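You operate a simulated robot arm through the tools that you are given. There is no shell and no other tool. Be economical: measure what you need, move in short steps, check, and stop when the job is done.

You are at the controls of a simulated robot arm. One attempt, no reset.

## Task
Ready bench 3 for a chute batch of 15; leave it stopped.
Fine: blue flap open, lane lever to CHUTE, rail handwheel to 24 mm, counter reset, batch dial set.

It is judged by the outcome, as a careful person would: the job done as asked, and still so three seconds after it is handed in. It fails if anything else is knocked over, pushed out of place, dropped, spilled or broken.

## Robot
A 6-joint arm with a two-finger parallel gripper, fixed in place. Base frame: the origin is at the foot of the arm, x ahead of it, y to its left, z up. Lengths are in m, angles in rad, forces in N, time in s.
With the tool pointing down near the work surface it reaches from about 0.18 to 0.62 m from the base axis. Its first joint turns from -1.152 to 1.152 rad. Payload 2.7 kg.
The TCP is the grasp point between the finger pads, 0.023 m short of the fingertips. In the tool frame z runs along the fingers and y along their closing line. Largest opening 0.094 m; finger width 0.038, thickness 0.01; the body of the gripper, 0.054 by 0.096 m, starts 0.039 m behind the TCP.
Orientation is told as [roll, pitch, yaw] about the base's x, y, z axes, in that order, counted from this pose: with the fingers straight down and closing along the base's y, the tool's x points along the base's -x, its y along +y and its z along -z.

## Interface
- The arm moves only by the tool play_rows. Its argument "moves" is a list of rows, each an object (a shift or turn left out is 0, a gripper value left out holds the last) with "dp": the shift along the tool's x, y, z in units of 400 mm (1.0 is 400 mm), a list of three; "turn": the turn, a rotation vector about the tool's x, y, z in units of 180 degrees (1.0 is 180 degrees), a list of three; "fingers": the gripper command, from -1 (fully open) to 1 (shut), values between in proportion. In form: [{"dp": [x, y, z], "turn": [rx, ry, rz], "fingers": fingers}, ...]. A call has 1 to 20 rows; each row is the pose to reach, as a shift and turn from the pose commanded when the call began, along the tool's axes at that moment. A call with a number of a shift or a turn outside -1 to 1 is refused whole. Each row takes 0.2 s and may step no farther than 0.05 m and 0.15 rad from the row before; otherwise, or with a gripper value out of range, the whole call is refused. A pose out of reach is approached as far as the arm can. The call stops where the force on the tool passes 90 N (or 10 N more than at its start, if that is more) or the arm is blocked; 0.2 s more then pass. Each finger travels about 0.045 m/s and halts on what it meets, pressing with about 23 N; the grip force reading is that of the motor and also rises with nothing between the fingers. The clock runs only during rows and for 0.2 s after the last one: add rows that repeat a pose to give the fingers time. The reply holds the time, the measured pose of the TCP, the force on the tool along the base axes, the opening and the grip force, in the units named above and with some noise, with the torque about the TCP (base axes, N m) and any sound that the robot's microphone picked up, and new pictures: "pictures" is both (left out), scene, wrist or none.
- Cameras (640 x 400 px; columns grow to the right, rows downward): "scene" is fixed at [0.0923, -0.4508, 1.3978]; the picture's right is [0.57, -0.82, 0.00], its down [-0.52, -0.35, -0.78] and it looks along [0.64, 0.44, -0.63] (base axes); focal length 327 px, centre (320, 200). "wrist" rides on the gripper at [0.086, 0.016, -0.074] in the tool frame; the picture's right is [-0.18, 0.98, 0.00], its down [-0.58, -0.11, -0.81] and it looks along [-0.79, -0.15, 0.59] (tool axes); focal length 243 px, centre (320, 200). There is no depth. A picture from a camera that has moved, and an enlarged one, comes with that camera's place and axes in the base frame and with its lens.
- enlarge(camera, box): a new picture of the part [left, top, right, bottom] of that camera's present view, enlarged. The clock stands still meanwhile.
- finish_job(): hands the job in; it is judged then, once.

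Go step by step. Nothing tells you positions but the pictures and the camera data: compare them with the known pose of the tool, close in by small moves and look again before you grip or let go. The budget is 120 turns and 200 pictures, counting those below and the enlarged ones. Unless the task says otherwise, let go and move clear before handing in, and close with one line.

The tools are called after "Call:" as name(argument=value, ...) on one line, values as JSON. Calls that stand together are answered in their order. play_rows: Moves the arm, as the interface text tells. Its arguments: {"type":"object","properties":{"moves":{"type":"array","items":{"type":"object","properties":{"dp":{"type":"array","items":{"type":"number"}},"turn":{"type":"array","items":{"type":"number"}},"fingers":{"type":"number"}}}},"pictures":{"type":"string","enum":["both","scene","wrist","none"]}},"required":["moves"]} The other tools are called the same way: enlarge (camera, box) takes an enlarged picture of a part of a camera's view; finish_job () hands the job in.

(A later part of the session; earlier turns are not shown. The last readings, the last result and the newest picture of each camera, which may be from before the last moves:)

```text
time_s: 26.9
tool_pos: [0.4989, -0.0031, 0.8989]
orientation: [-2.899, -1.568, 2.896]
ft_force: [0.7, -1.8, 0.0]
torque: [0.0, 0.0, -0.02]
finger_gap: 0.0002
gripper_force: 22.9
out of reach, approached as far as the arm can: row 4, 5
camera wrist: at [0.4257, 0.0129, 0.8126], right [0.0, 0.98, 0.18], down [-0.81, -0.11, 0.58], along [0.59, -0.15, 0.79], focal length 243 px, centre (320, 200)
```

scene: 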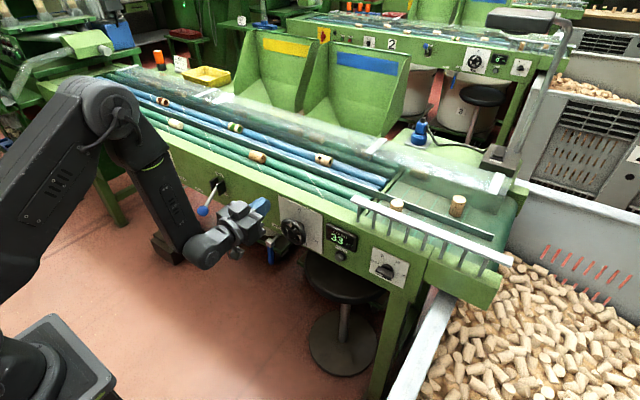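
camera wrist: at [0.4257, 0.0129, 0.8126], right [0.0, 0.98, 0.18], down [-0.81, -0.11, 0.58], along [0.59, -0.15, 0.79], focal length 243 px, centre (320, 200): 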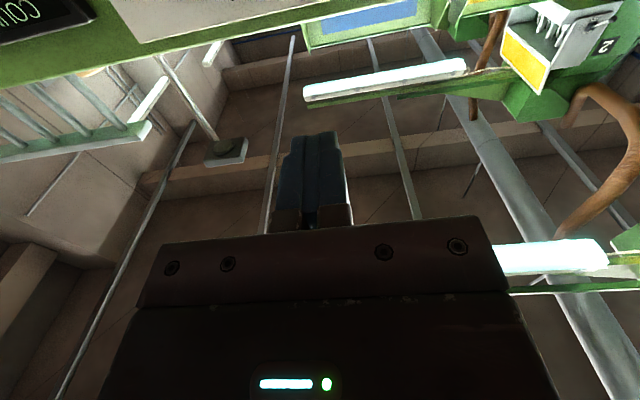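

The tool is now exactly horizontal. I'll move in front of the handwheel hub, open the fingers and pre-roll +60° so the turn can run anticlockwise.

Call:
play_rows(moves=[{"dp": [0.07, -0.026, 0], "fingers": -1}, {"dp": [0.14, -0.053, 0]}, {"dp": [0.21, -0.079, 0]}, {"dp": [0.285, -0.105, 0]}, {"dp": [0.285, -0.105, 0], "turn": [0, 0, 0.042]}, {"dp": [0.285, -0.105, 0], "turn": [0, 0, 0.084]}, {"dp": [0.285, -0.105, 0], "turn": [0, 0, 0.126]}, {"dp": [0.285, -0.105, 0], "turn": [0, 0, 0.168]}, {"dp": [0.285, -0.105, 0], "turn": [0, 0, 0.21]}, {"dp": [0.285, -0.105, 0], "turn": [0, 0, 0.252]}, {"dp": [0.285, -0.105, 0], "turn": [0, 0, 0.294]}, {"dp": [0.285, -0.105, 0], "turn": [0, 0, 0.333]}, {"dp": [0.285, -0.105, 0], "turn": [0, 0, 0.333]}], pictures="both")

Call:
enlarge(camera="scene", box=[220, 170, 380, 280])

```text
time_s: 29.7
tool_pos: [0.4995, -0.0448, 0.7859]
orientation: [1.571, -0.523, -1.576]
ft_force: [-0.3, -0.2, -0.2]
torque: [-0.02, 0.02, -0.04]
finger_gap: 0.094
gripper_force: 0.1
camera wrist: at [0.4256, 0.0381, 0.7564], right [0.0, 0.33, 0.94], down [-0.81, -0.56, 0.19], along [0.59, -0.76, 0.27], focal length 243 px, centre (320, 200)
```

scene: 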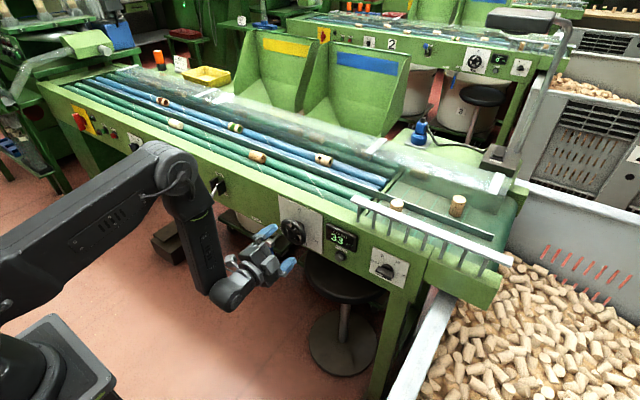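
wrist: 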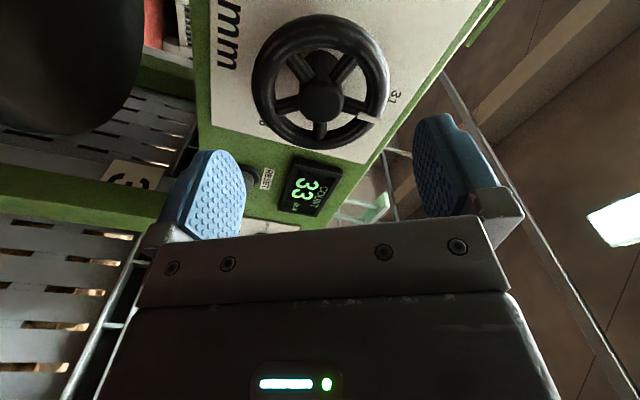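

```text
3.64 times, centred on (300, 225) of scene
camera zoom: at [0.0923, -0.4508, 1.3978], right [0.57, -0.82, 0.0], down [-0.52, -0.35, -0.78], along [0.64, 0.44, -0.63], focal length 1190 px, centre (393, 109)
```

zoom: 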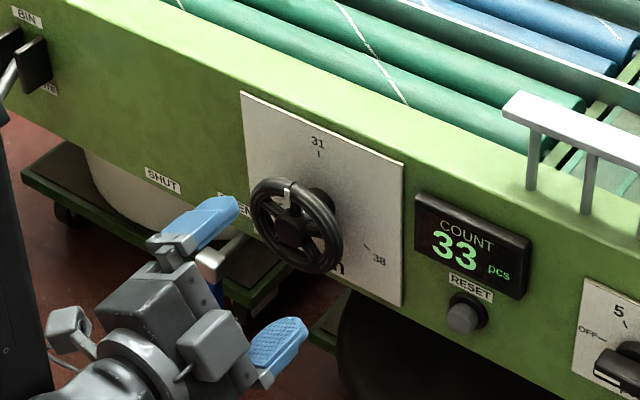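

The pre-roll worked without limits. I'll fine-centre on the wheel (about y −0.039, z 0.783) and advance partway to check clearance.

Call:
play_rows(moves=[{"dp": [0.017, 0.001, 0.0]}, {"dp": [0.017, 0.001, 0.04]}, {"dp": [0.017, 0.001, 0.06]}, {"dp": [0.017, 0.001, 0.06]}], pictures="wrist")

Call:
enlarge(camera="scene", box=[240, 190, 340, 260])

```text
time_s: 30.7
tool_pos: [0.5244, -0.0392, 0.7826]
orientation: [1.573, -0.526, -1.575]
ft_force: [0.0, 0.2, -0.4]
torque: [0.03, -0.01, 0.01]
finger_gap: 0.094
gripper_force: 0.2
camera wrist: at [0.4498, 0.0436, 0.7529], right [0.0, 0.33, 0.94], down [-0.81, -0.55, 0.2], along [0.59, -0.76, 0.27], focal length 243 px, centre (320, 200)
```

wrist: 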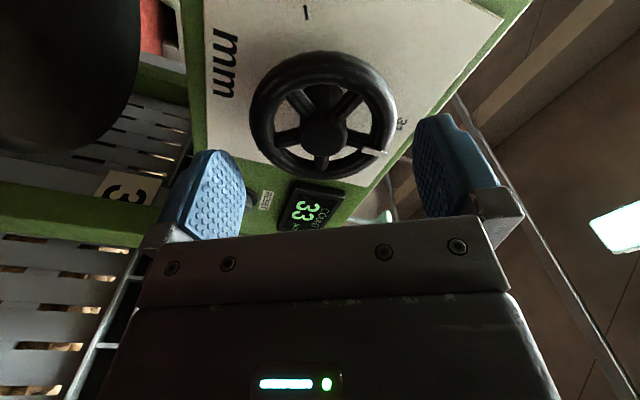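

```text
5.71 times, centred on (290, 225) of scene
camera zoom: at [0.0923, -0.4508, 1.3978], right [0.57, -0.82, 0.0], down [-0.52, -0.35, -0.78], along [0.64, 0.44, -0.63], focal length 1870 px, centre (491, 57)
```

zoom: 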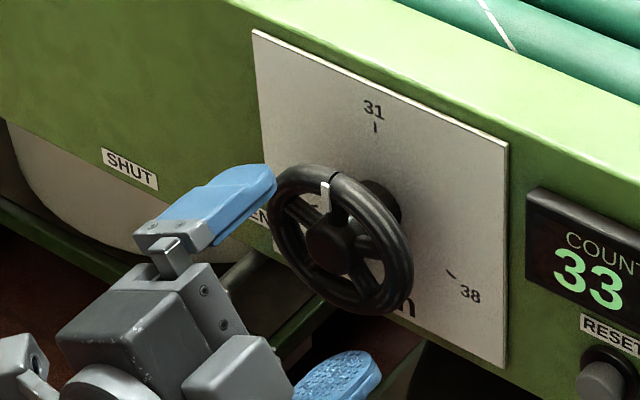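

The centring agrees (hub ≈ 0.562, −0.039, 0.784). I'll advance so the pads straddle the rim, then close.

Call:
play_rows(moves=[{"dp": [0.0, 0.0, 0.025]}, {"dp": [0.0, 0.0, 0.05]}, {"dp": [0.0, 0.0, 0.075]}, {"dp": [0.0, 0.0, 0.075]}], pictures="wrist")

Call:
enlarge(camera="scene", box=[240, 190, 340, 260])

```text
time_s: 31.7
tool_pos: [0.555, -0.0389, 0.7827]
orientation: [1.573, -0.525, -1.577]
ft_force: [0.4, 0.4, -1.1]
torque: [0.02, 0.0, 0.02]
finger_gap: 0.0941
gripper_force: 0.0
camera wrist: at [0.4797, 0.0439, 0.7529], right [0.0, 0.33, 0.94], down [-0.81, -0.55, 0.2], along [0.59, -0.76, 0.27], focal length 243 px, centre (320, 200)
```

wrist: 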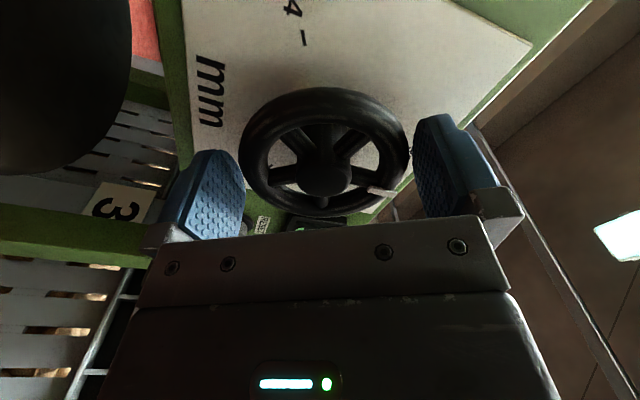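

```text
5.71 times, centred on (290, 225) of scene
camera zoom: at [0.0923, -0.4508, 1.3978], right [0.57, -0.82, 0.0], down [-0.52, -0.35, -0.78], along [0.64, 0.44, -0.63], focal length 1870 px, centre (491, 57)
```

zoom: 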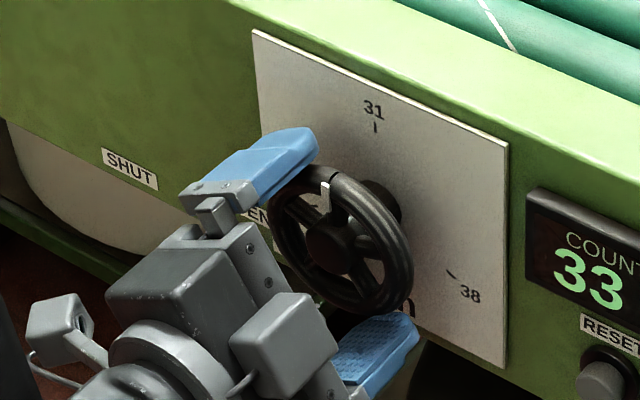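

The rim sits between the pads. Closing the grip now.

Call:
play_rows(moves=[{"dp": [0, 0, 0.0], "fingers": 1}, {"dp": [0, 0, 0]}, {"dp": [0, 0, 0]}], pictures="none")

```text
time_s: 32.5
tool_pos: [0.5545, -0.0386, 0.7845]
orientation: [1.578, -0.526, -1.577]
ft_force: [-4.9, 5.5, 7.7]
torque: [-0.01, -0.51, 0.19]
finger_gap: 0.0744
gripper_force: 44.9
```

Gripped at 74 mm with a small side load. I'll turn 30° anticlockwise first and check.

Call:
play_rows(moves=[{"dp": [0, 0.003, 0], "turn": [0, 0, -0.03]}, {"dp": [0, 0.003, 0], "turn": [0, 0, -0.06]}, {"dp": [0, 0.003, 0], "turn": [0, 0, -0.09]}, {"dp": [0, 0.003, 0], "turn": [0, 0, -0.12]}, {"dp": [0, 0.003, 0], "turn": [0, 0, -0.15]}, {"dp": [0, 0.003, 0], "turn": [0, 0, -0.1667]}], pictures="wrist")

Call:
enlarge(camera="scene", box=[240, 190, 340, 260])

```text
time_s: 33.9
tool_pos: [0.5543, -0.0391, 0.7829]
orientation: [1.571, -1.051, -1.576]
ft_force: [14.2, -2.4, -11.5]
torque: [-0.01, -1.05, -0.38]
finger_gap: 0.0746
gripper_force: 45.0
camera wrist: at [0.4797, 0.018, 0.7158], right [0.0, 0.76, 0.65], down [-0.81, -0.38, 0.45], along [0.59, -0.53, 0.61], focal length 243 px, centre (320, 200)
```

wrist: 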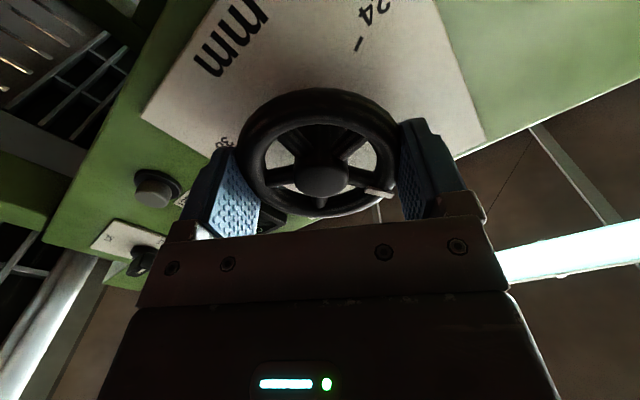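

```text
5.71 times, centred on (290, 225) of scene
camera zoom: at [0.0928, -0.4509, 1.3977], right [0.57, -0.82, 0.0], down [-0.52, -0.35, -0.78], along [0.64, 0.44, -0.63], focal length 1870 px, centre (491, 57)
```

zoom: 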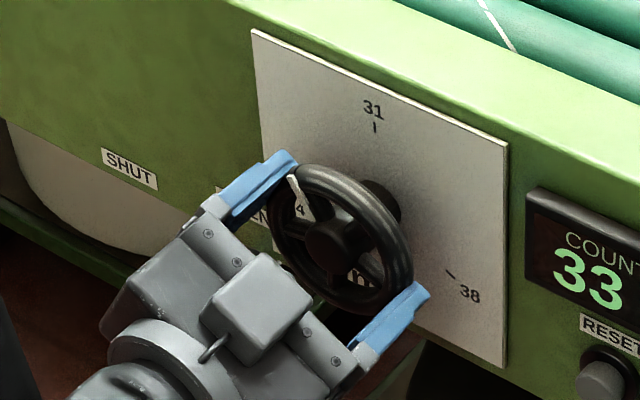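

The wheel follows the grip. Continuing another 80°.

Call:
play_rows(moves=[{"dp": [0.002, -0.001, 0.001], "turn": [0, 0, -0.037]}, {"dp": [0.002, -0.001, 0.001], "turn": [0, 0, -0.074]}, {"dp": [0.002, -0.001, 0.001], "turn": [0, 0, -0.111]}, {"dp": [0.002, -0.001, 0.001], "turn": [0, 0, -0.148]}, {"dp": [0.002, -0.001, 0.001], "turn": [0, 0, -0.185]}, {"dp": [0.002, -0.001, 0.001], "turn": [0, 0, -0.222]}, {"dp": [0.002, -0.001, 0.001], "turn": [0, 0, -0.259]}, {"dp": [0.002, -0.001, 0.001], "turn": [0, 0, -0.296]}, {"dp": [0.002, -0.001, 0.001], "turn": [0, 0, -0.333]}, {"dp": [0.002, -0.001, 0.001], "turn": [0, 0, -0.37]}, {"dp": [0.002, -0.001, 0.001], "turn": [0, 0, -0.407]}, {"dp": [0.002, -0.001, 0.001], "turn": [0, 0, -0.444]}, {"dp": [0.002, -0.001, 0.001], "turn": [0, 0, -0.444]}], pictures="wrist")

Call:
enlarge(camera="scene", box=[260, 195, 330, 250])

```text
time_s: 36.7
tool_pos: [0.5549, -0.0404, 0.7837]
orientation: [-1.577, -0.696, 1.564]
ft_force: [1.2, -27.2, 0.3]
torque: [0.02, -1.03, 0.24]
finger_gap: 0.0743
gripper_force: 45.0
camera wrist: at [0.479, -0.0972, 0.7151], right [0.01, 0.77, -0.64], down [-0.8, 0.39, 0.45], along [0.6, 0.51, 0.62], focal length 243 px, centre (320, 200)
```

wrist: 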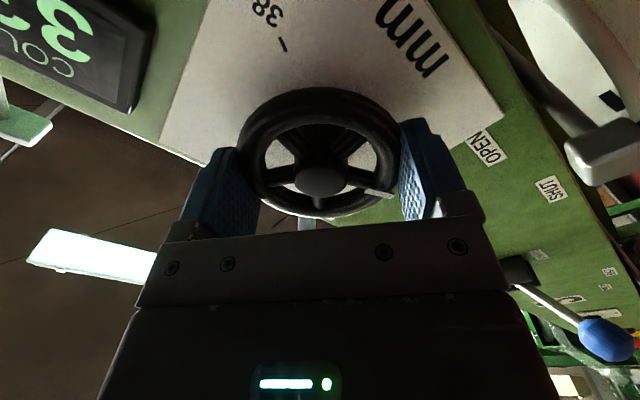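

```text
7.27 times, centred on (295, 222) of scene
camera zoom: at [0.0923, -0.4514, 1.3976], right [0.57, -0.82, 0.0], down [-0.52, -0.35, -0.78], along [0.64, 0.44, -0.63], focal length 2380 px, centre (502, 36)
```

zoom: 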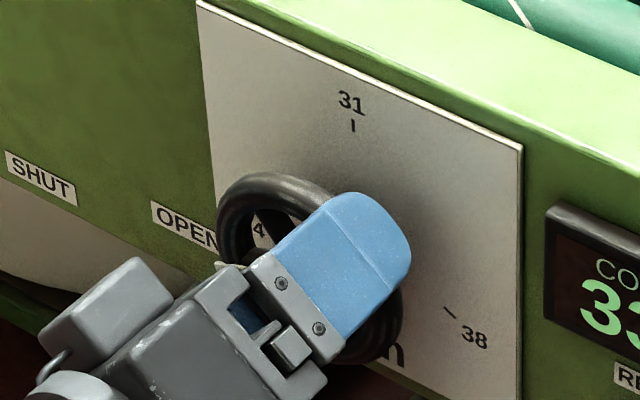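

No slip so far, with 110° done. I'll turn the last 10° and relieve the side force.

Call:
play_rows(moves=[{"dp": [0.003, -0.0024, 0], "turn": [0, 0, -0.02]}, {"dp": [0.003, -0.0024, 0], "turn": [0, 0, -0.04]}, {"dp": [0.003, -0.0024, 0], "turn": [0, 0, -0.0556]}, {"dp": [0.003, -0.0024, 0], "turn": [0, 0, -0.0556]}], pictures="none")

```text
time_s: 37.7
tool_pos: [0.5529, -0.0413, 0.7836]
orientation: [-1.577, -0.522, 1.563]
ft_force: [-7.3, -17.9, 9.4]
torque: [0.07, -0.79, -0.68]
finger_gap: 0.0746
gripper_force: 45.2
```

Now I'll release, back off and inspect the mark against 24.

Call:
play_rows(moves=[{"dp": [0, 0, 0], "fingers": -1}, {"dp": [0, 0, 0]}, {"dp": [0, 0, 0]}, {"dp": [0, 0, -0.05]}, {"dp": [0, 0, -0.1]}, {"dp": [0, 0, -0.15]}, {"dp": [0, 0, -0.15]}], pictures="wrist")

Call:
enlarge(camera="scene", box=[260, 195, 330, 250])

Call:
enlarge(camera="wrist", box=[200, 0, 440, 150])

```text
time_s: 39.3
tool_pos: [0.4944, -0.0404, 0.7837]
orientation: [-1.575, -0.522, 1.571]
ft_force: [0.1, 0.6, 0.3]
torque: [-0.01, -0.02, 0.01]
finger_gap: 0.094
gripper_force: 0.0
camera wrist: at [0.4196, -0.1063, 0.7257], right [0.0, 0.65, -0.76], down [-0.81, 0.45, 0.38], along [0.59, 0.61, 0.53], focal length 243 px, centre (320, 200)
```

wrist: 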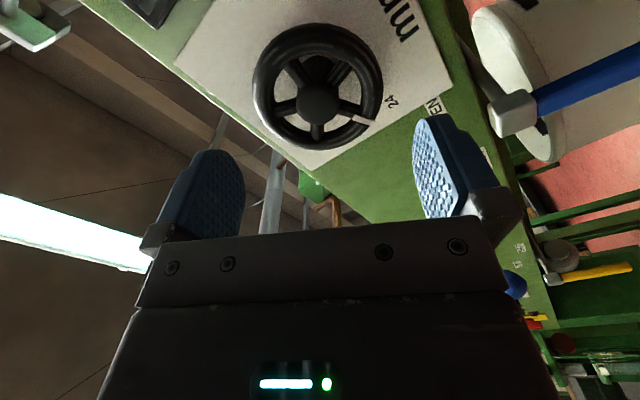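

```text
7.27 times, centred on (295, 222) of scene
camera zoom: at [0.0923, -0.4508, 1.3978], right [0.57, -0.82, 0.0], down [-0.52, -0.35, -0.78], along [0.64, 0.44, -0.63], focal length 2380 px, centre (502, 36)
```

zoom: 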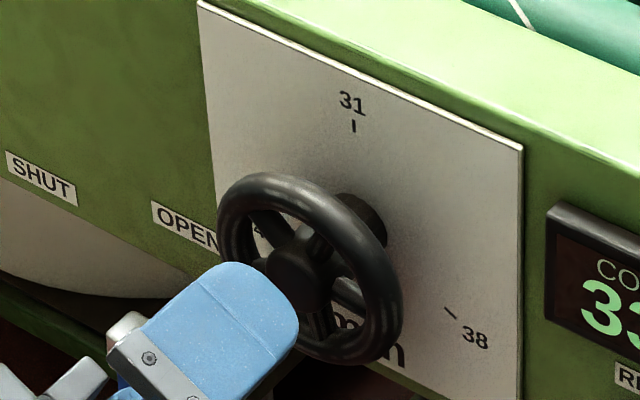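

```text
2.67 times, centred on (320, 75) of wrist
camera zoom: at [0.4196, -0.1063, 0.7257], right [0.0, 0.65, -0.76], down [-0.81, 0.45, 0.38], along [0.59, 0.61, 0.53], focal length 647 px, centre (320, 533)
```

zoom: 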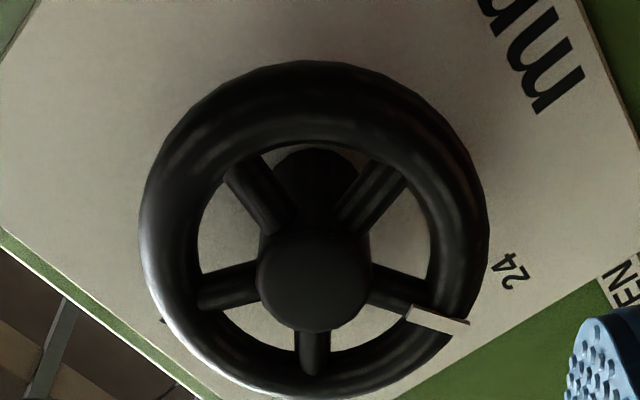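

The grip turned exactly 120° without slip and the mark now sits at the 24 tick (measured about 120°). Next is the RESET button: I'll close the fingers, unroll and move in front of it at about (y −0.172, z 0.75).

Call:
play_rows(moves=[{"dp": [0.04, -0.011, -0.02], "turn": [0, 0, 0.042], "fingers": 1}, {"dp": [0.08, -0.023, -0.02], "turn": [0, 0, 0.084]}, {"dp": [0.12, -0.034, -0.02], "turn": [0, 0, 0.126]}, {"dp": [0.16, -0.046, -0.02], "turn": [0, 0, 0.168]}, {"dp": [0.2, -0.057, -0.02], "turn": [0, 0, 0.21]}, {"dp": [0.245, -0.069, -0.02], "turn": [0, 0, 0.252]}, {"dp": [0.285, -0.08, -0.02], "turn": [0, 0, 0.294]}, {"dp": [0.327, -0.0915, 0], "turn": [0, 0, 0.333]}, {"dp": [0.327, -0.0915, 0.04], "turn": [0, 0, 0.333]}, {"dp": [0.327, -0.0915, 0.06], "turn": [0, 0, 0.333]}, {"dp": [0.327, -0.0915, 0.06], "turn": [0, 0, 0.333]}], pictures="both")

Call:
enlarge(camera="scene", box=[260, 190, 380, 280])

```text
time_s: 41.7
tool_pos: [0.5176, -0.1713, 0.7496]
orientation: [-2.456, -1.569, 2.453]
ft_force: [-0.2, -0.8, -0.8]
torque: [-0.06, 0.02, 0.02]
finger_gap: 0.0001
gripper_force: 23.6
camera wrist: at [0.444, -0.1554, 0.6618], right [0.0, 0.98, 0.18], down [-0.81, -0.11, 0.58], along [0.59, -0.15, 0.79], focal length 243 px, centre (320, 200)
```

scene: 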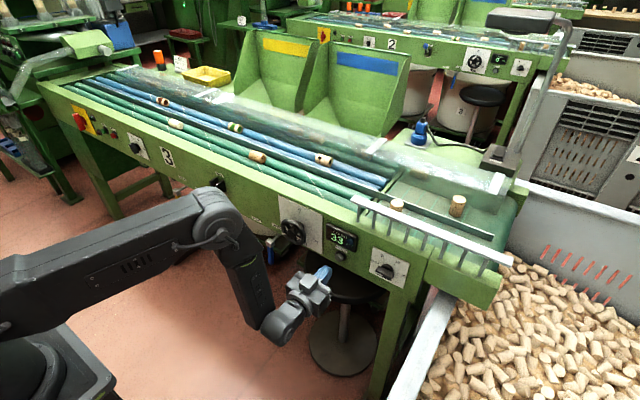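
wrist: 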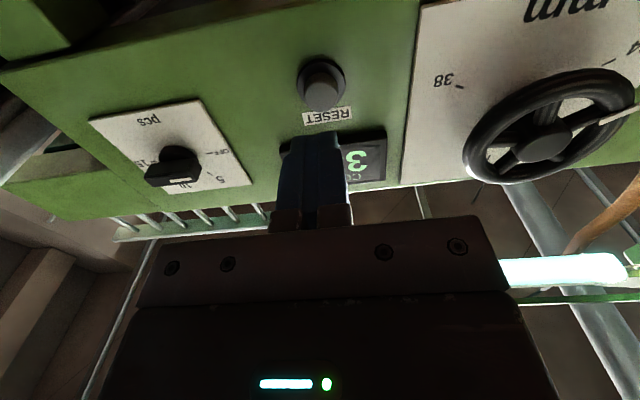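

```text
4.44 times, centred on (320, 235) of scene
camera zoom: at [0.0923, -0.4508, 1.3978], right [0.57, -0.82, 0.0], down [-0.52, -0.35, -0.78], along [0.64, 0.44, -0.63], focal length 1454 px, centre (320, 44)
```

zoom: 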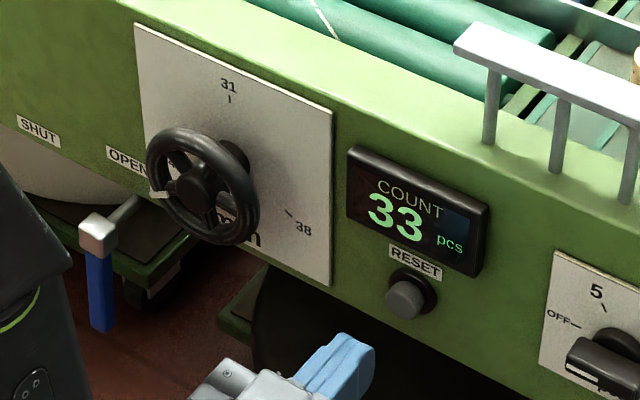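

The button face is at (≈0.588, −0.170, 0.746). I'll press it slowly and check the wheel mark in a zoom.

Call:
enlarge(camera="wrist", box=[420, 0, 640, 200])

Call:
play_rows(moves=[{"dp": [0.01, 0.003, 0.04]}, {"dp": [0.01, 0.003, 0.08]}, {"dp": [0.01, 0.003, 0.1]}, {"dp": [0.01, 0.003, 0.11]}, {"dp": [0.01, 0.003, 0.12]}, {"dp": [0.01, 0.003, 0.125]}, {"dp": [0.01, 0.003, 0.13]}], pictures="wrist")

Call:
enlarge(camera="scene", box=[290, 200, 390, 275])

```text
2.00 times, centred on (530, 100) of wrist
camera zoom: at [0.444, -0.1554, 0.6618], right [0.0, 0.98, 0.18], down [-0.81, -0.11, 0.58], along [0.59, -0.15, 0.79], focal length 485 px, centre (-100, 400)
```

zoom: 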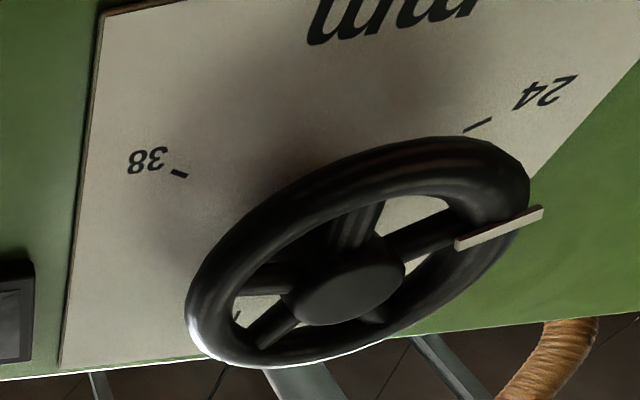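

```text
time_s: 43.3
tool_pos: [0.5672, -0.1706, 0.745]
orientation: [-2.955, -1.57, 2.949]
ft_force: [-54.3, 11.3, 22.0]
torque: [-0.21, -0.47, 0.23]
finger_gap: 0.0
gripper_force: 23.4
heard: click
camera wrist: at [0.4929, -0.1539, 0.6581], right [0.0, 0.98, 0.18], down [-0.81, -0.1, 0.58], along [0.59, -0.15, 0.79], focal length 243 px, centre (320, 200)
```

wrist: 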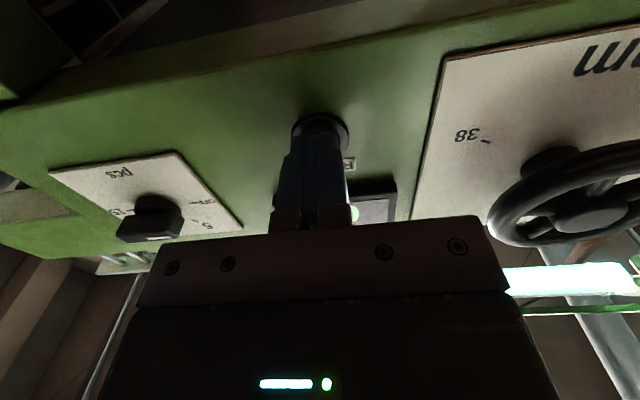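

```text
5.33 times, centred on (340, 238) of scene
camera zoom: at [0.0908, -0.4504, 1.398], right [0.57, -0.82, 0.0], down [-0.52, -0.35, -0.78], along [0.64, 0.44, -0.63], focal length 1745 px, centre (213, 0)
```

zoom: 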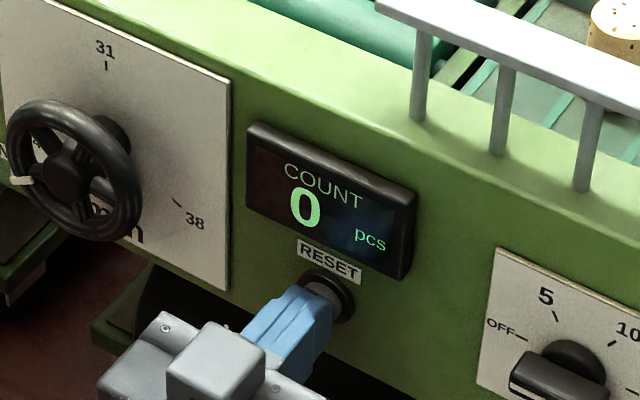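

Counter reads 0 (click heard), and the wheel mark reads about 120°, i.e. 24. The dial sits at about y −0.297, z 0.78, with the crate rim near y −0.42, so I'll keep the camera side away from it. I'll back off and test rolling to +150° in free space.

Call:
play_rows(moves=[{"dp": [0, 0, -0.06]}, {"dp": [0, 0, -0.15], "turn": [0, 0, 0.04]}, {"dp": [0, 0, -0.22], "turn": [0, 0, 0.085]}, {"dp": [0, 0, -0.25], "turn": [0, 0, 0.13]}, {"dp": [0, 0, -0.25], "turn": [0, 0, 0.175]}, {"dp": [0, 0, -0.25], "turn": [0, 0, 0.22]}, {"dp": [0, 0, -0.25], "turn": [0, 0, 0.265]}, {"dp": [0, 0, -0.25], "turn": [0, 0, 0.31]}, {"dp": [0, 0, -0.25], "turn": [0, 0, 0.355]}, {"dp": [0, 0, -0.25], "turn": [0, 0, 0.4]}, {"dp": [0, 0, -0.25], "turn": [0, 0, 0.445]}, {"dp": [0, 0, -0.25], "turn": [0, 0, 0.49]}, {"dp": [0, 0, -0.25], "turn": [0, 0, 0.535]}, {"dp": [0, 0, -0.25], "turn": [0, 0, 0.58]}, {"dp": [0, 0, -0.25], "turn": [0, 0, 0.625]}, {"dp": [0, 0, -0.25], "turn": [0, 0, 0.67]}, {"dp": [0, 0, -0.25], "turn": [0, 0, 0.715]}, {"dp": [0, 0, -0.25], "turn": [0, 0, 0.76]}, {"dp": [0, 0, -0.25], "turn": [0, 0, 0.8]}, {"dp": [0, 0, -0.25], "turn": [0, 0, 0.833]}], pictures="both")

```text
time_s: 47.5
tool_pos: [0.4695, -0.1698, 0.7449]
orientation: [1.574, 1.046, -1.571]
ft_force: [-0.4, 1.3, 0.2]
torque: [0.01, 0.0, 0.03]
finger_gap: 0.0
gripper_force: 23.0
camera wrist: at [0.3948, -0.1408, 0.8276], right [0.0, -0.94, 0.33], down [-0.81, -0.19, -0.56], along [0.59, -0.27, -0.76], focal length 243 px, centre (320, 200)
```

scene: 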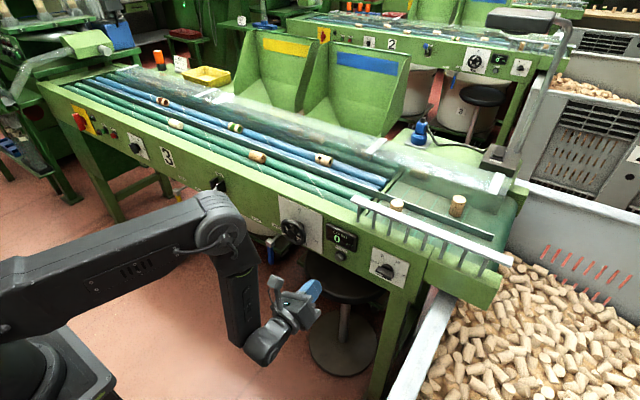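
wrist: 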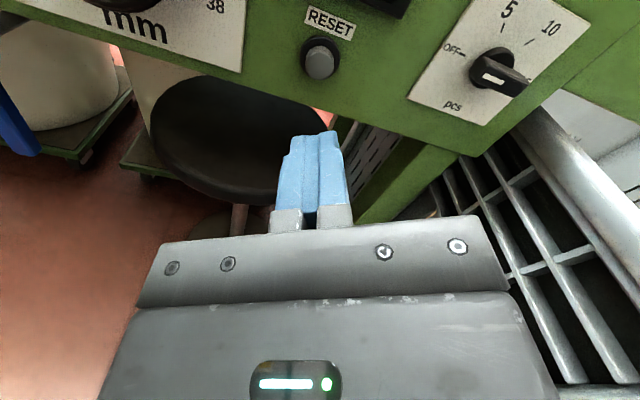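

Rolling to +150° works, and the upright view shows the dial pointer at OFF. I'll go to roll +90° in front of the dial with the fingers half open.

Call:
play_rows(moves=[{"dp": [-0.01, 0.04, 0], "turn": [0, 0, -0.042], "fingers": -0.1}, {"dp": [-0.02, 0.08, 0], "turn": [0, 0, -0.084]}, {"dp": [-0.03, 0.12, 0], "turn": [0, 0, -0.126]}, {"dp": [-0.04, 0.16, 0], "turn": [0, 0, -0.168]}, {"dp": [-0.05, 0.2, 0], "turn": [0, 0, -0.21]}, {"dp": [-0.06, 0.24, 0.02], "turn": [0, 0, -0.252]}, {"dp": [-0.07, 0.28, 0.05], "turn": [0, 0, -0.294]}, {"dp": [-0.0765, 0.3225, 0.075], "turn": [0, 0, -0.333]}, {"dp": [-0.0765, 0.3225, 0.075], "turn": [0, 0, -0.333]}], pictures="both")

Call:
enlarge(camera="scene", box=[340, 220, 440, 295])

Call:
enlarge(camera="wrist", box=[220, 0, 420, 200])

```text
time_s: 49.5
tool_pos: [0.4991, -0.2968, 0.7825]
orientation: [1.572, -0.003, -1.574]
ft_force: [-0.3, 0.6, -0.7]
torque: [0.02, 0.0, -0.03]
finger_gap: 0.0517
gripper_force: 0.1
camera wrist: at [0.425, -0.2109, 0.7986], right [0.0, -0.18, 0.98], down [-0.81, -0.58, -0.11], along [0.59, -0.8, -0.14], focal length 243 px, centre (320, 200)
```

scene: 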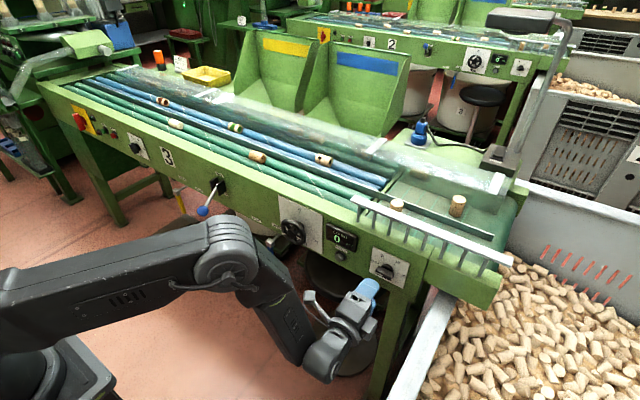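
wrist: 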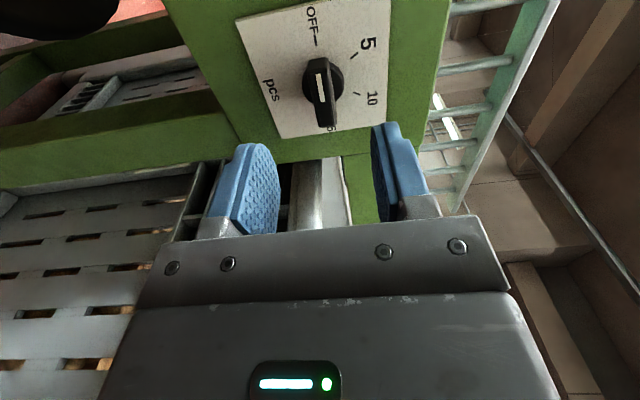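

```text
5.33 times, centred on (390, 258) of scene
camera zoom: at [0.0923, -0.4508, 1.3978], right [0.57, -0.82, 0.0], down [-0.52, -0.35, -0.78], along [0.64, 0.44, -0.63], focal length 1745 px, centre (-53, -107)
```

zoom: 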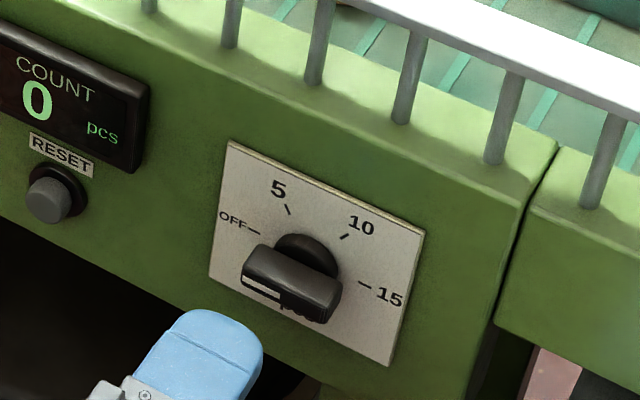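

```text
2.00 times, centred on (320, 100) of wrist
camera zoom: at [0.425, -0.2109, 0.7986], right [0.0, -0.18, 0.98], down [-0.81, -0.58, -0.11], along [0.59, -0.8, -0.14], focal length 485 px, centre (320, 400)
```

zoom: 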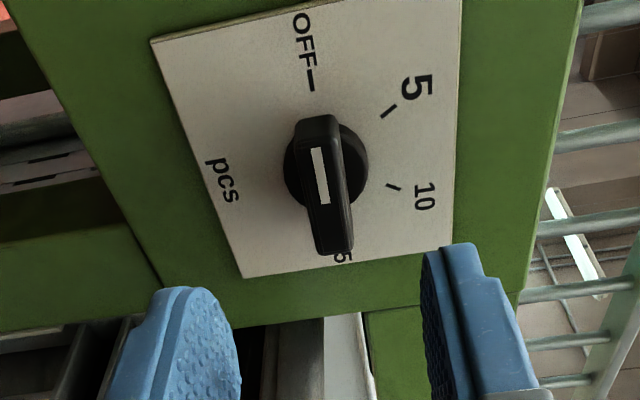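

The bar knob's front face is at about (0.574, −0.299, 0.785). I'll advance so the tips reach x≈0.586, then close on the bar.

Call:
play_rows(moves=[{"dp": [-0.005, 0.005, 0.05]}, {"dp": [-0.005, 0.005, 0.1]}, {"dp": [-0.005, 0.005, 0.13]}, {"dp": [-0.005, 0.005, 0.16]}, {"dp": [-0.005, 0.005, 0.16]}], pictures="wrist")

Call:
enlarge(camera="scene", box=[340, 220, 440, 295])

```text
time_s: 50.7
tool_pos: [0.5648, -0.2994, 0.786]
orientation: [1.57, -0.002, -1.573]
ft_force: [-0.3, 0.5, -0.2]
torque: [0.02, 0.04, 0.03]
finger_gap: 0.0516
gripper_force: 0.1
camera wrist: at [0.4895, -0.2125, 0.8013], right [0.0, -0.18, 0.98], down [-0.81, -0.58, -0.11], along [0.59, -0.79, -0.15], focal length 243 px, centre (320, 200)
```

wrist: 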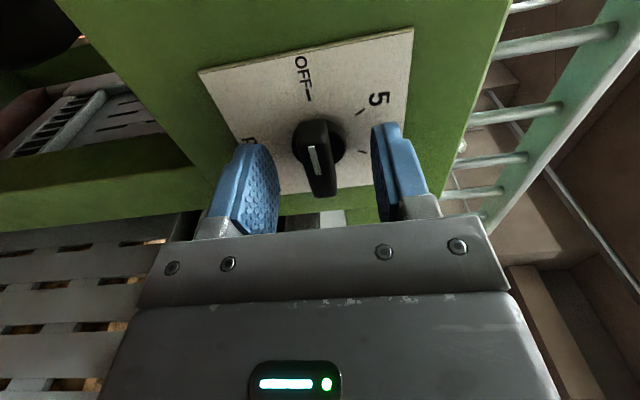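

```text
5.33 times, centred on (390, 258) of scene
camera zoom: at [0.0924, -0.4508, 1.3978], right [0.57, -0.82, 0.0], down [-0.52, -0.35, -0.78], along [0.64, 0.44, -0.63], focal length 1745 px, centre (-53, -107)
```

zoom: 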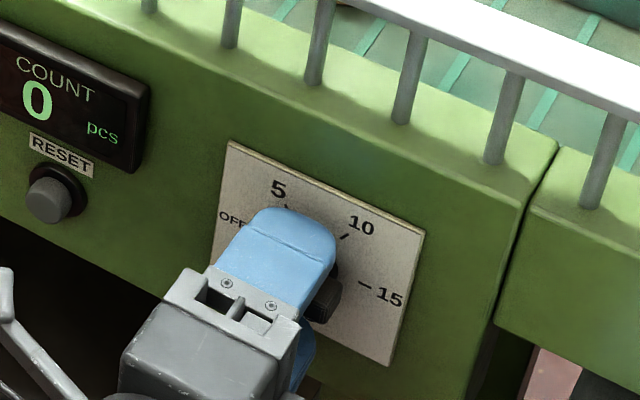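

The bar is between the pads. Closing.

Call:
play_rows(moves=[{"dp": [0, 0, 0], "fingers": 1}, {"dp": [0, 0, 0]}, {"dp": [0, 0, 0]}, {"dp": [0, 0, 0]}], pictures="wrist")

```text
time_s: 51.7
tool_pos: [0.5642, -0.2981, 0.7844]
orientation: [1.572, -0.003, -1.573]
ft_force: [5.0, -2.5, -6.7]
torque: [0.07, 0.11, -0.06]
finger_gap: 0.0138
gripper_force: 44.8
camera wrist: at [0.4893, -0.2125, 0.8008], right [0.0, -0.18, 0.98], down [-0.81, -0.58, -0.11], along [0.59, -0.8, -0.15], focal length 243 px, centre (320, 200)
```

wrist: 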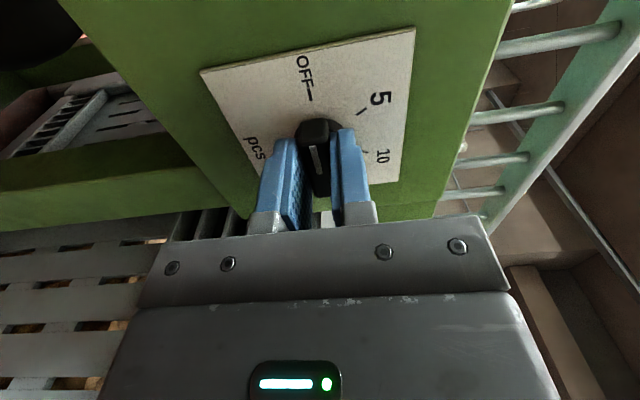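

Gripped at 14 mm. Turning 60° clockwise to the first detent (5).

Call:
play_rows(moves=[{"dp": [0, -0.002, 0], "turn": [0, 0, 0.04]}, {"dp": [0, -0.002, 0], "turn": [0, 0, 0.08]}, {"dp": [0, -0.002, 0], "turn": [0, 0, 0.12]}, {"dp": [0, -0.002, 0], "turn": [0, 0, 0.16]}, {"dp": [0, -0.002, 0], "turn": [0, 0, 0.2]}, {"dp": [0, -0.002, 0], "turn": [0, 0, 0.24]}, {"dp": [0, -0.002, 0], "turn": [0, 0, 0.28]}, {"dp": [0, -0.002, 0], "turn": [0, 0, 0.32]}, {"dp": [0, -0.002, 0], "turn": [0, 0, 0.338]}, {"dp": [0, -0.002, 0], "turn": [0, 0, 0.338]}], pictures="wrist")

Call:
enlarge(camera="scene", box=[340, 220, 440, 295])

```text
time_s: 53.9
tool_pos: [0.5625, -0.299, 0.7866]
orientation: [1.581, 1.06, -1.567]
ft_force: [7.1, -3.2, 7.5]
torque: [0.01, 1.22, -0.22]
finger_gap: 0.0137
gripper_force: 45.2
camera wrist: at [0.4887, -0.2715, 0.8688], right [0.0, -0.95, 0.32], down [-0.8, -0.19, -0.56], along [0.59, -0.26, -0.76], focal length 243 px, centre (320, 200)
```

wrist: 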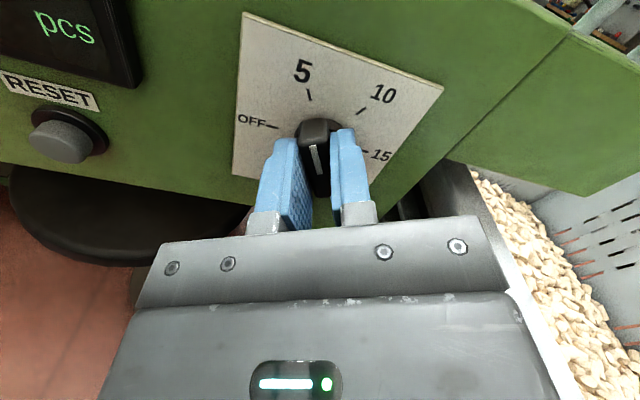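

```text
5.33 times, centred on (390, 258) of scene
camera zoom: at [0.0924, -0.4508, 1.3978], right [0.57, -0.82, 0.0], down [-0.52, -0.35, -0.78], along [0.64, 0.44, -0.63], focal length 1745 px, centre (-53, -107)
```

zoom: 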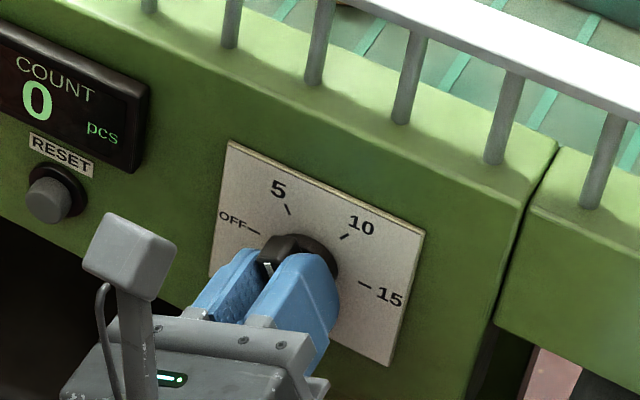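

The dial is now on 5. I'll release, back off and roll back −180° (the bar is symmetric) to regrip for the remaining 120°.

Call:
play_rows(moves=[{"dp": [0, 0, 0], "fingers": -0.1}, {"dp": [0, 0, 0]}, {"dp": [0, 0, -0.03]}, {"dp": [0, 0, -0.08]}, {"dp": [0, 0, -0.14], "turn": [0, 0, -0.04]}, {"dp": [0, 0, -0.14], "turn": [0, 0, -0.085]}, {"dp": [0, 0, -0.14], "turn": [0, 0, -0.13]}, {"dp": [0, 0, -0.14], "turn": [0, 0, -0.175]}, {"dp": [0, 0, -0.14], "turn": [0, 0, -0.22]}, {"dp": [0, 0, -0.14], "turn": [0, 0, -0.265]}, {"dp": [0, 0, -0.14], "turn": [0, 0, -0.31]}, {"dp": [0, 0, -0.14], "turn": [0, 0, -0.355]}, {"dp": [0, 0, -0.14], "turn": [0, 0, -0.4]}, {"dp": [0, 0, -0.14], "turn": [0, 0, -0.445]}, {"dp": [0, 0, -0.14], "turn": [0, 0, -0.49]}, {"dp": [0, 0, -0.14], "turn": [0, 0, -0.535]}, {"dp": [0, 0, -0.14], "turn": [0, 0, -0.58]}, {"dp": [0, 0, -0.14], "turn": [0, 0, -0.625]}, {"dp": [0, 0, -0.14], "turn": [0, 0, -0.67]}], pictures="none")

Call:
play_rows(moves=[{"turn": [0, 0, -0.045]}, {"turn": [0, 0, -0.09]}, {"turn": [0, 0, -0.135]}, {"turn": [0, 0, -0.18]}, {"turn": [0, 0, -0.225]}, {"turn": [0, 0, -0.27]}, {"turn": [0, 0, -0.315]}, {"turn": [0, 0, -0.333]}, {"turn": [0, 0, -0.333]}], pictures="both")

Call:
enlarge(camera="scene", box=[340, 220, 440, 295])

Call:
enlarge(camera="wrist", box=[220, 0, 420, 200])

```text
time_s: 57.9
tool_pos: [0.5069, -0.2982, 0.7849]
orientation: [1.574, -1.047, -1.578]
ft_force: [-0.3, -0.5, -0.2]
torque: [-0.02, 0.01, 0.03]
finger_gap: 0.0516
gripper_force: 0.1
```

```text
time_s: 59.9
tool_pos: [0.5074, -0.2985, 0.7867]
orientation: [-1.574, -1.05, 1.571]
ft_force: [0.7, -0.9, -1.1]
torque: [-0.01, 0.01, 0.01]
finger_gap: 0.0517
gripper_force: 0.0
camera wrist: at [0.4326, -0.3284, 0.7017], right [0.0, 0.94, -0.33], down [-0.81, 0.2, 0.56], along [0.59, 0.26, 0.76], focal length 243 px, centre (320, 200)
```

scene: 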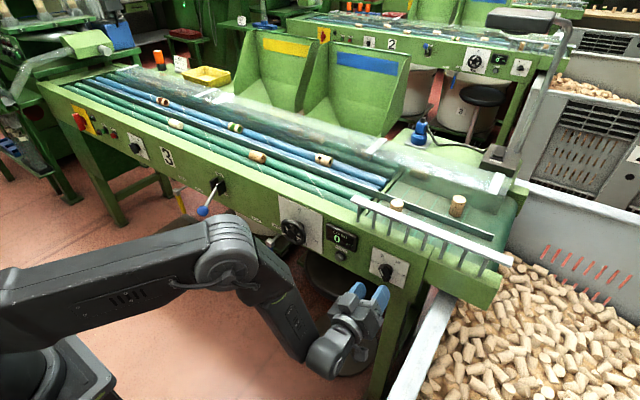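
wrist: 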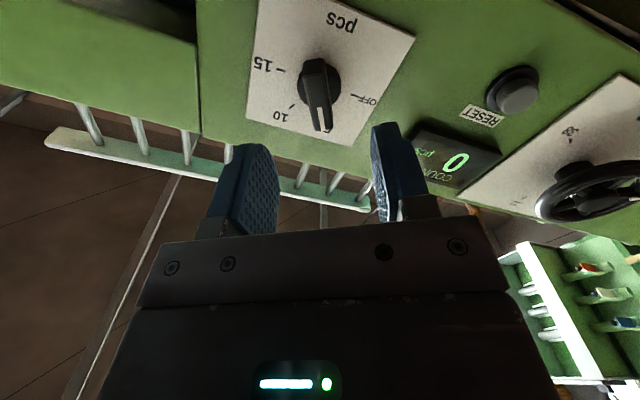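

```text
5.33 times, centred on (390, 258) of scene
camera zoom: at [0.0923, -0.4508, 1.3978], right [0.57, -0.82, 0.0], down [-0.52, -0.35, -0.78], along [0.64, 0.44, -0.63], focal length 1745 px, centre (-53, -107)
```

zoom: 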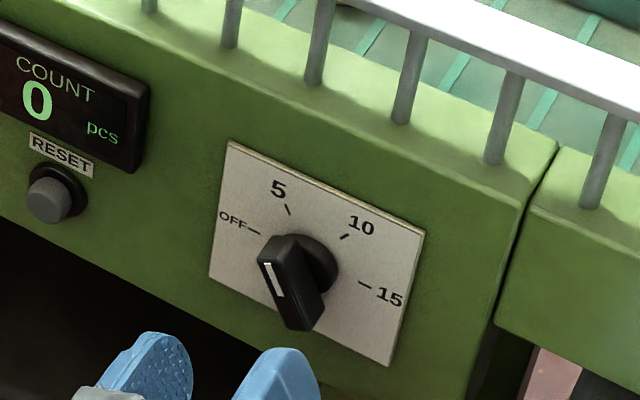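

```text
2.00 times, centred on (320, 100) of wrist
camera zoom: at [0.4326, -0.3284, 0.7017], right [0.0, 0.94, -0.33], down [-0.81, 0.2, 0.56], along [0.59, 0.26, 0.76], focal length 485 px, centre (320, 400)
```

zoom: 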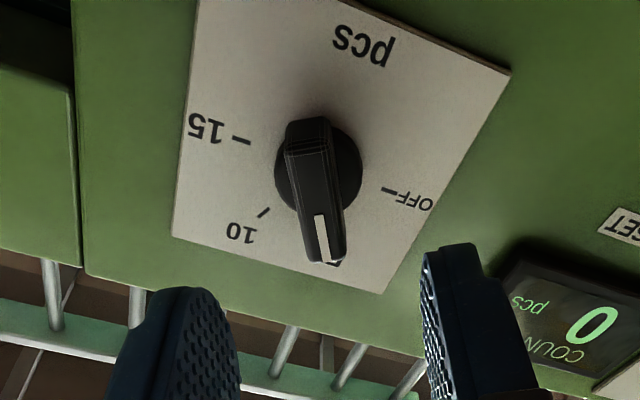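

The knob is at 5 and aligned with the gripper. I'll advance and grip again.

Call:
play_rows(moves=[{"dp": [0, 0, 0.05]}, {"dp": [0, 0, 0.1]}, {"dp": [0, 0, 0.1425]}, {"dp": [0, 0, 0.1425]}, {"dp": [0, 0, 0.1425], "fingers": 1}, {"dp": [0, 0, 0.1425]}, {"dp": [0, 0, 0.1425]}, {"dp": [0, 0, 0.1425]}], pictures="wrist")

```text
time_s: 61.7
tool_pos: [0.5631, -0.3004, 0.7858]
orientation: [-1.576, -1.05, 1.57]
ft_force: [1.5, -5.8, 0.5]
torque: [0.02, 0.15, 0.36]
finger_gap: 0.0138
gripper_force: 44.9
camera wrist: at [0.4896, -0.3288, 0.702], right [0.01, 0.94, -0.33], down [-0.81, 0.2, 0.56], along [0.59, 0.26, 0.76], focal length 243 px, centre (320, 200)
```

wrist: 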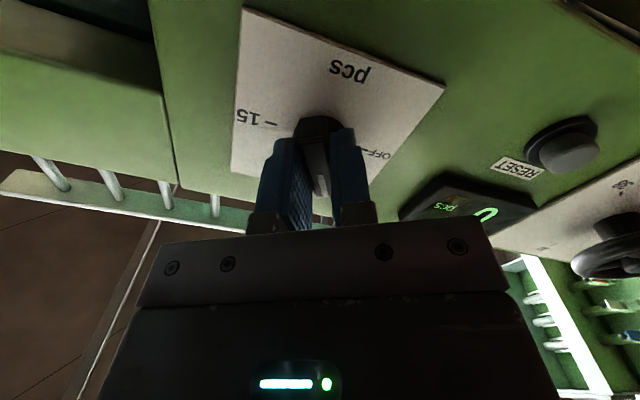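

Gripped. Now turning 120° clockwise through 10 to 15.

Call:
play_rows(moves=[{"turn": [0, 0, 0.04]}, {"turn": [0, 0, 0.08]}, {"turn": [0, 0, 0.12]}, {"turn": [0, 0, 0.16]}, {"turn": [0, 0, 0.2]}, {"turn": [0, 0, 0.24]}, {"turn": [0, 0, 0.28]}, {"turn": [0, 0, 0.32]}, {"turn": [0, 0, 0.36]}, {"turn": [0, 0, 0.4]}, {"turn": [0, 0, 0.44]}, {"turn": [0, 0, 0.48]}, {"turn": [0, 0, 0.52]}, {"turn": [0, 0, 0.56]}, {"turn": [0, 0, 0.6]}, {"turn": [0, 0, 0.64]}, {"turn": [0, 0, 0.667]}, {"turn": [0, 0, 0.667]}], pictures="wrist")

Call:
enlarge(camera="scene", box=[340, 220, 440, 295])

```text
time_s: 65.5
tool_pos: [0.5642, -0.3013, 0.7855]
orientation: [1.573, 0.006, -1.578]
ft_force: [10.5, -22.9, -0.7]
torque: [-0.31, 0.32, -0.25]
finger_gap: 0.014
gripper_force: 44.6
camera wrist: at [0.4899, -0.2143, 0.8012], right [0.0, -0.19, 0.98], down [-0.81, -0.58, -0.11], along [0.59, -0.8, -0.15], focal length 243 px, centre (320, 200)
```

wrist: 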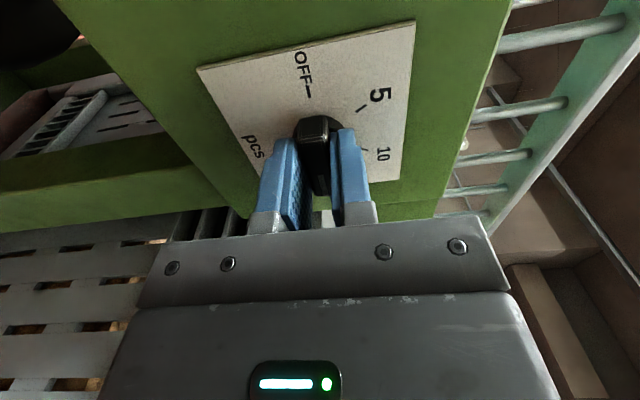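

```text
5.33 times, centred on (390, 258) of scene
camera zoom: at [0.0926, -0.4513, 1.3976], right [0.57, -0.82, 0.0], down [-0.52, -0.35, -0.78], along [0.64, 0.44, -0.63], focal length 1745 px, centre (-53, -107)
```

zoom: 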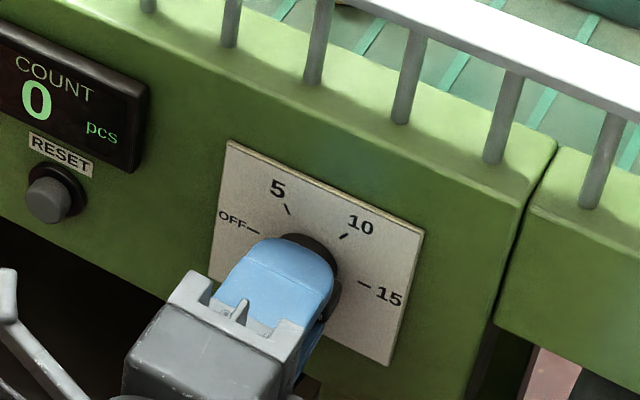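

Turned. Now I'll release, back off and check the pointer at 15.

Call:
play_rows(moves=[{"fingers": -0.1}, {"dp": [0, 0, 0]}, {"dp": [0, 0, -0.03]}, {"dp": [0, 0, -0.08]}, {"dp": [0, 0, -0.15]}, {"dp": [0.05, 0, -0.22]}, {"dp": [0.1, 0, -0.22]}], pictures="wrist")

Call:
enlarge(camera="scene", box=[340, 220, 440, 295])

Call:
enlarge(camera="wrist", box=[220, 0, 420, 160])

```text
time_s: 67.1
tool_pos: [0.4759, -0.2571, 0.7854]
orientation: [1.573, 0.003, -1.575]
ft_force: [-0.4, -1.1, -0.4]
torque: [0.01, 0.02, -0.02]
finger_gap: 0.0517
gripper_force: 0.0
camera wrist: at [0.4014, -0.1721, 0.8012], right [0.0, -0.19, 0.98], down [-0.81, -0.58, -0.11], along [0.59, -0.79, -0.15], focal length 243 px, centre (320, 200)
```

wrist: 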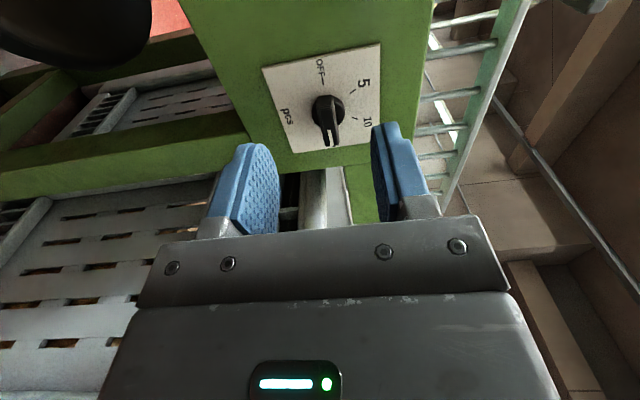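

```text
5.33 times, centred on (390, 258) of scene
camera zoom: at [0.0923, -0.4508, 1.3978], right [0.57, -0.82, 0.0], down [-0.52, -0.35, -0.78], along [0.64, 0.44, -0.63], focal length 1745 px, centre (-53, -107)
```

zoom: 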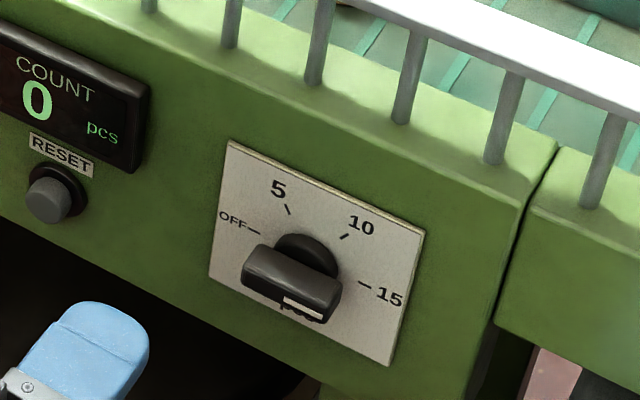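

```text
2.50 times, centred on (320, 80) of wrist
camera zoom: at [0.4014, -0.1721, 0.8012], right [0.0, -0.19, 0.98], down [-0.81, -0.58, -0.11], along [0.59, -0.79, -0.15], focal length 606 px, centre (320, 500)
```

zoom: 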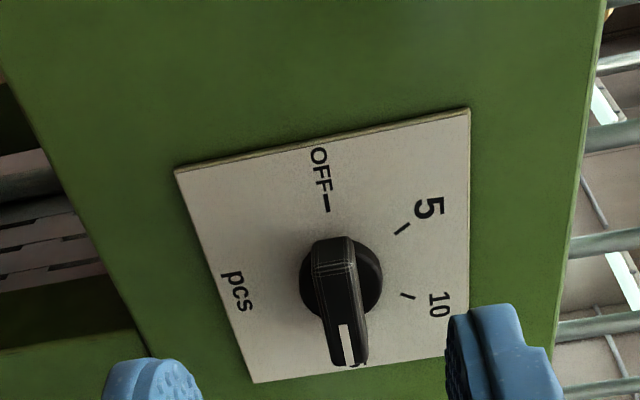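

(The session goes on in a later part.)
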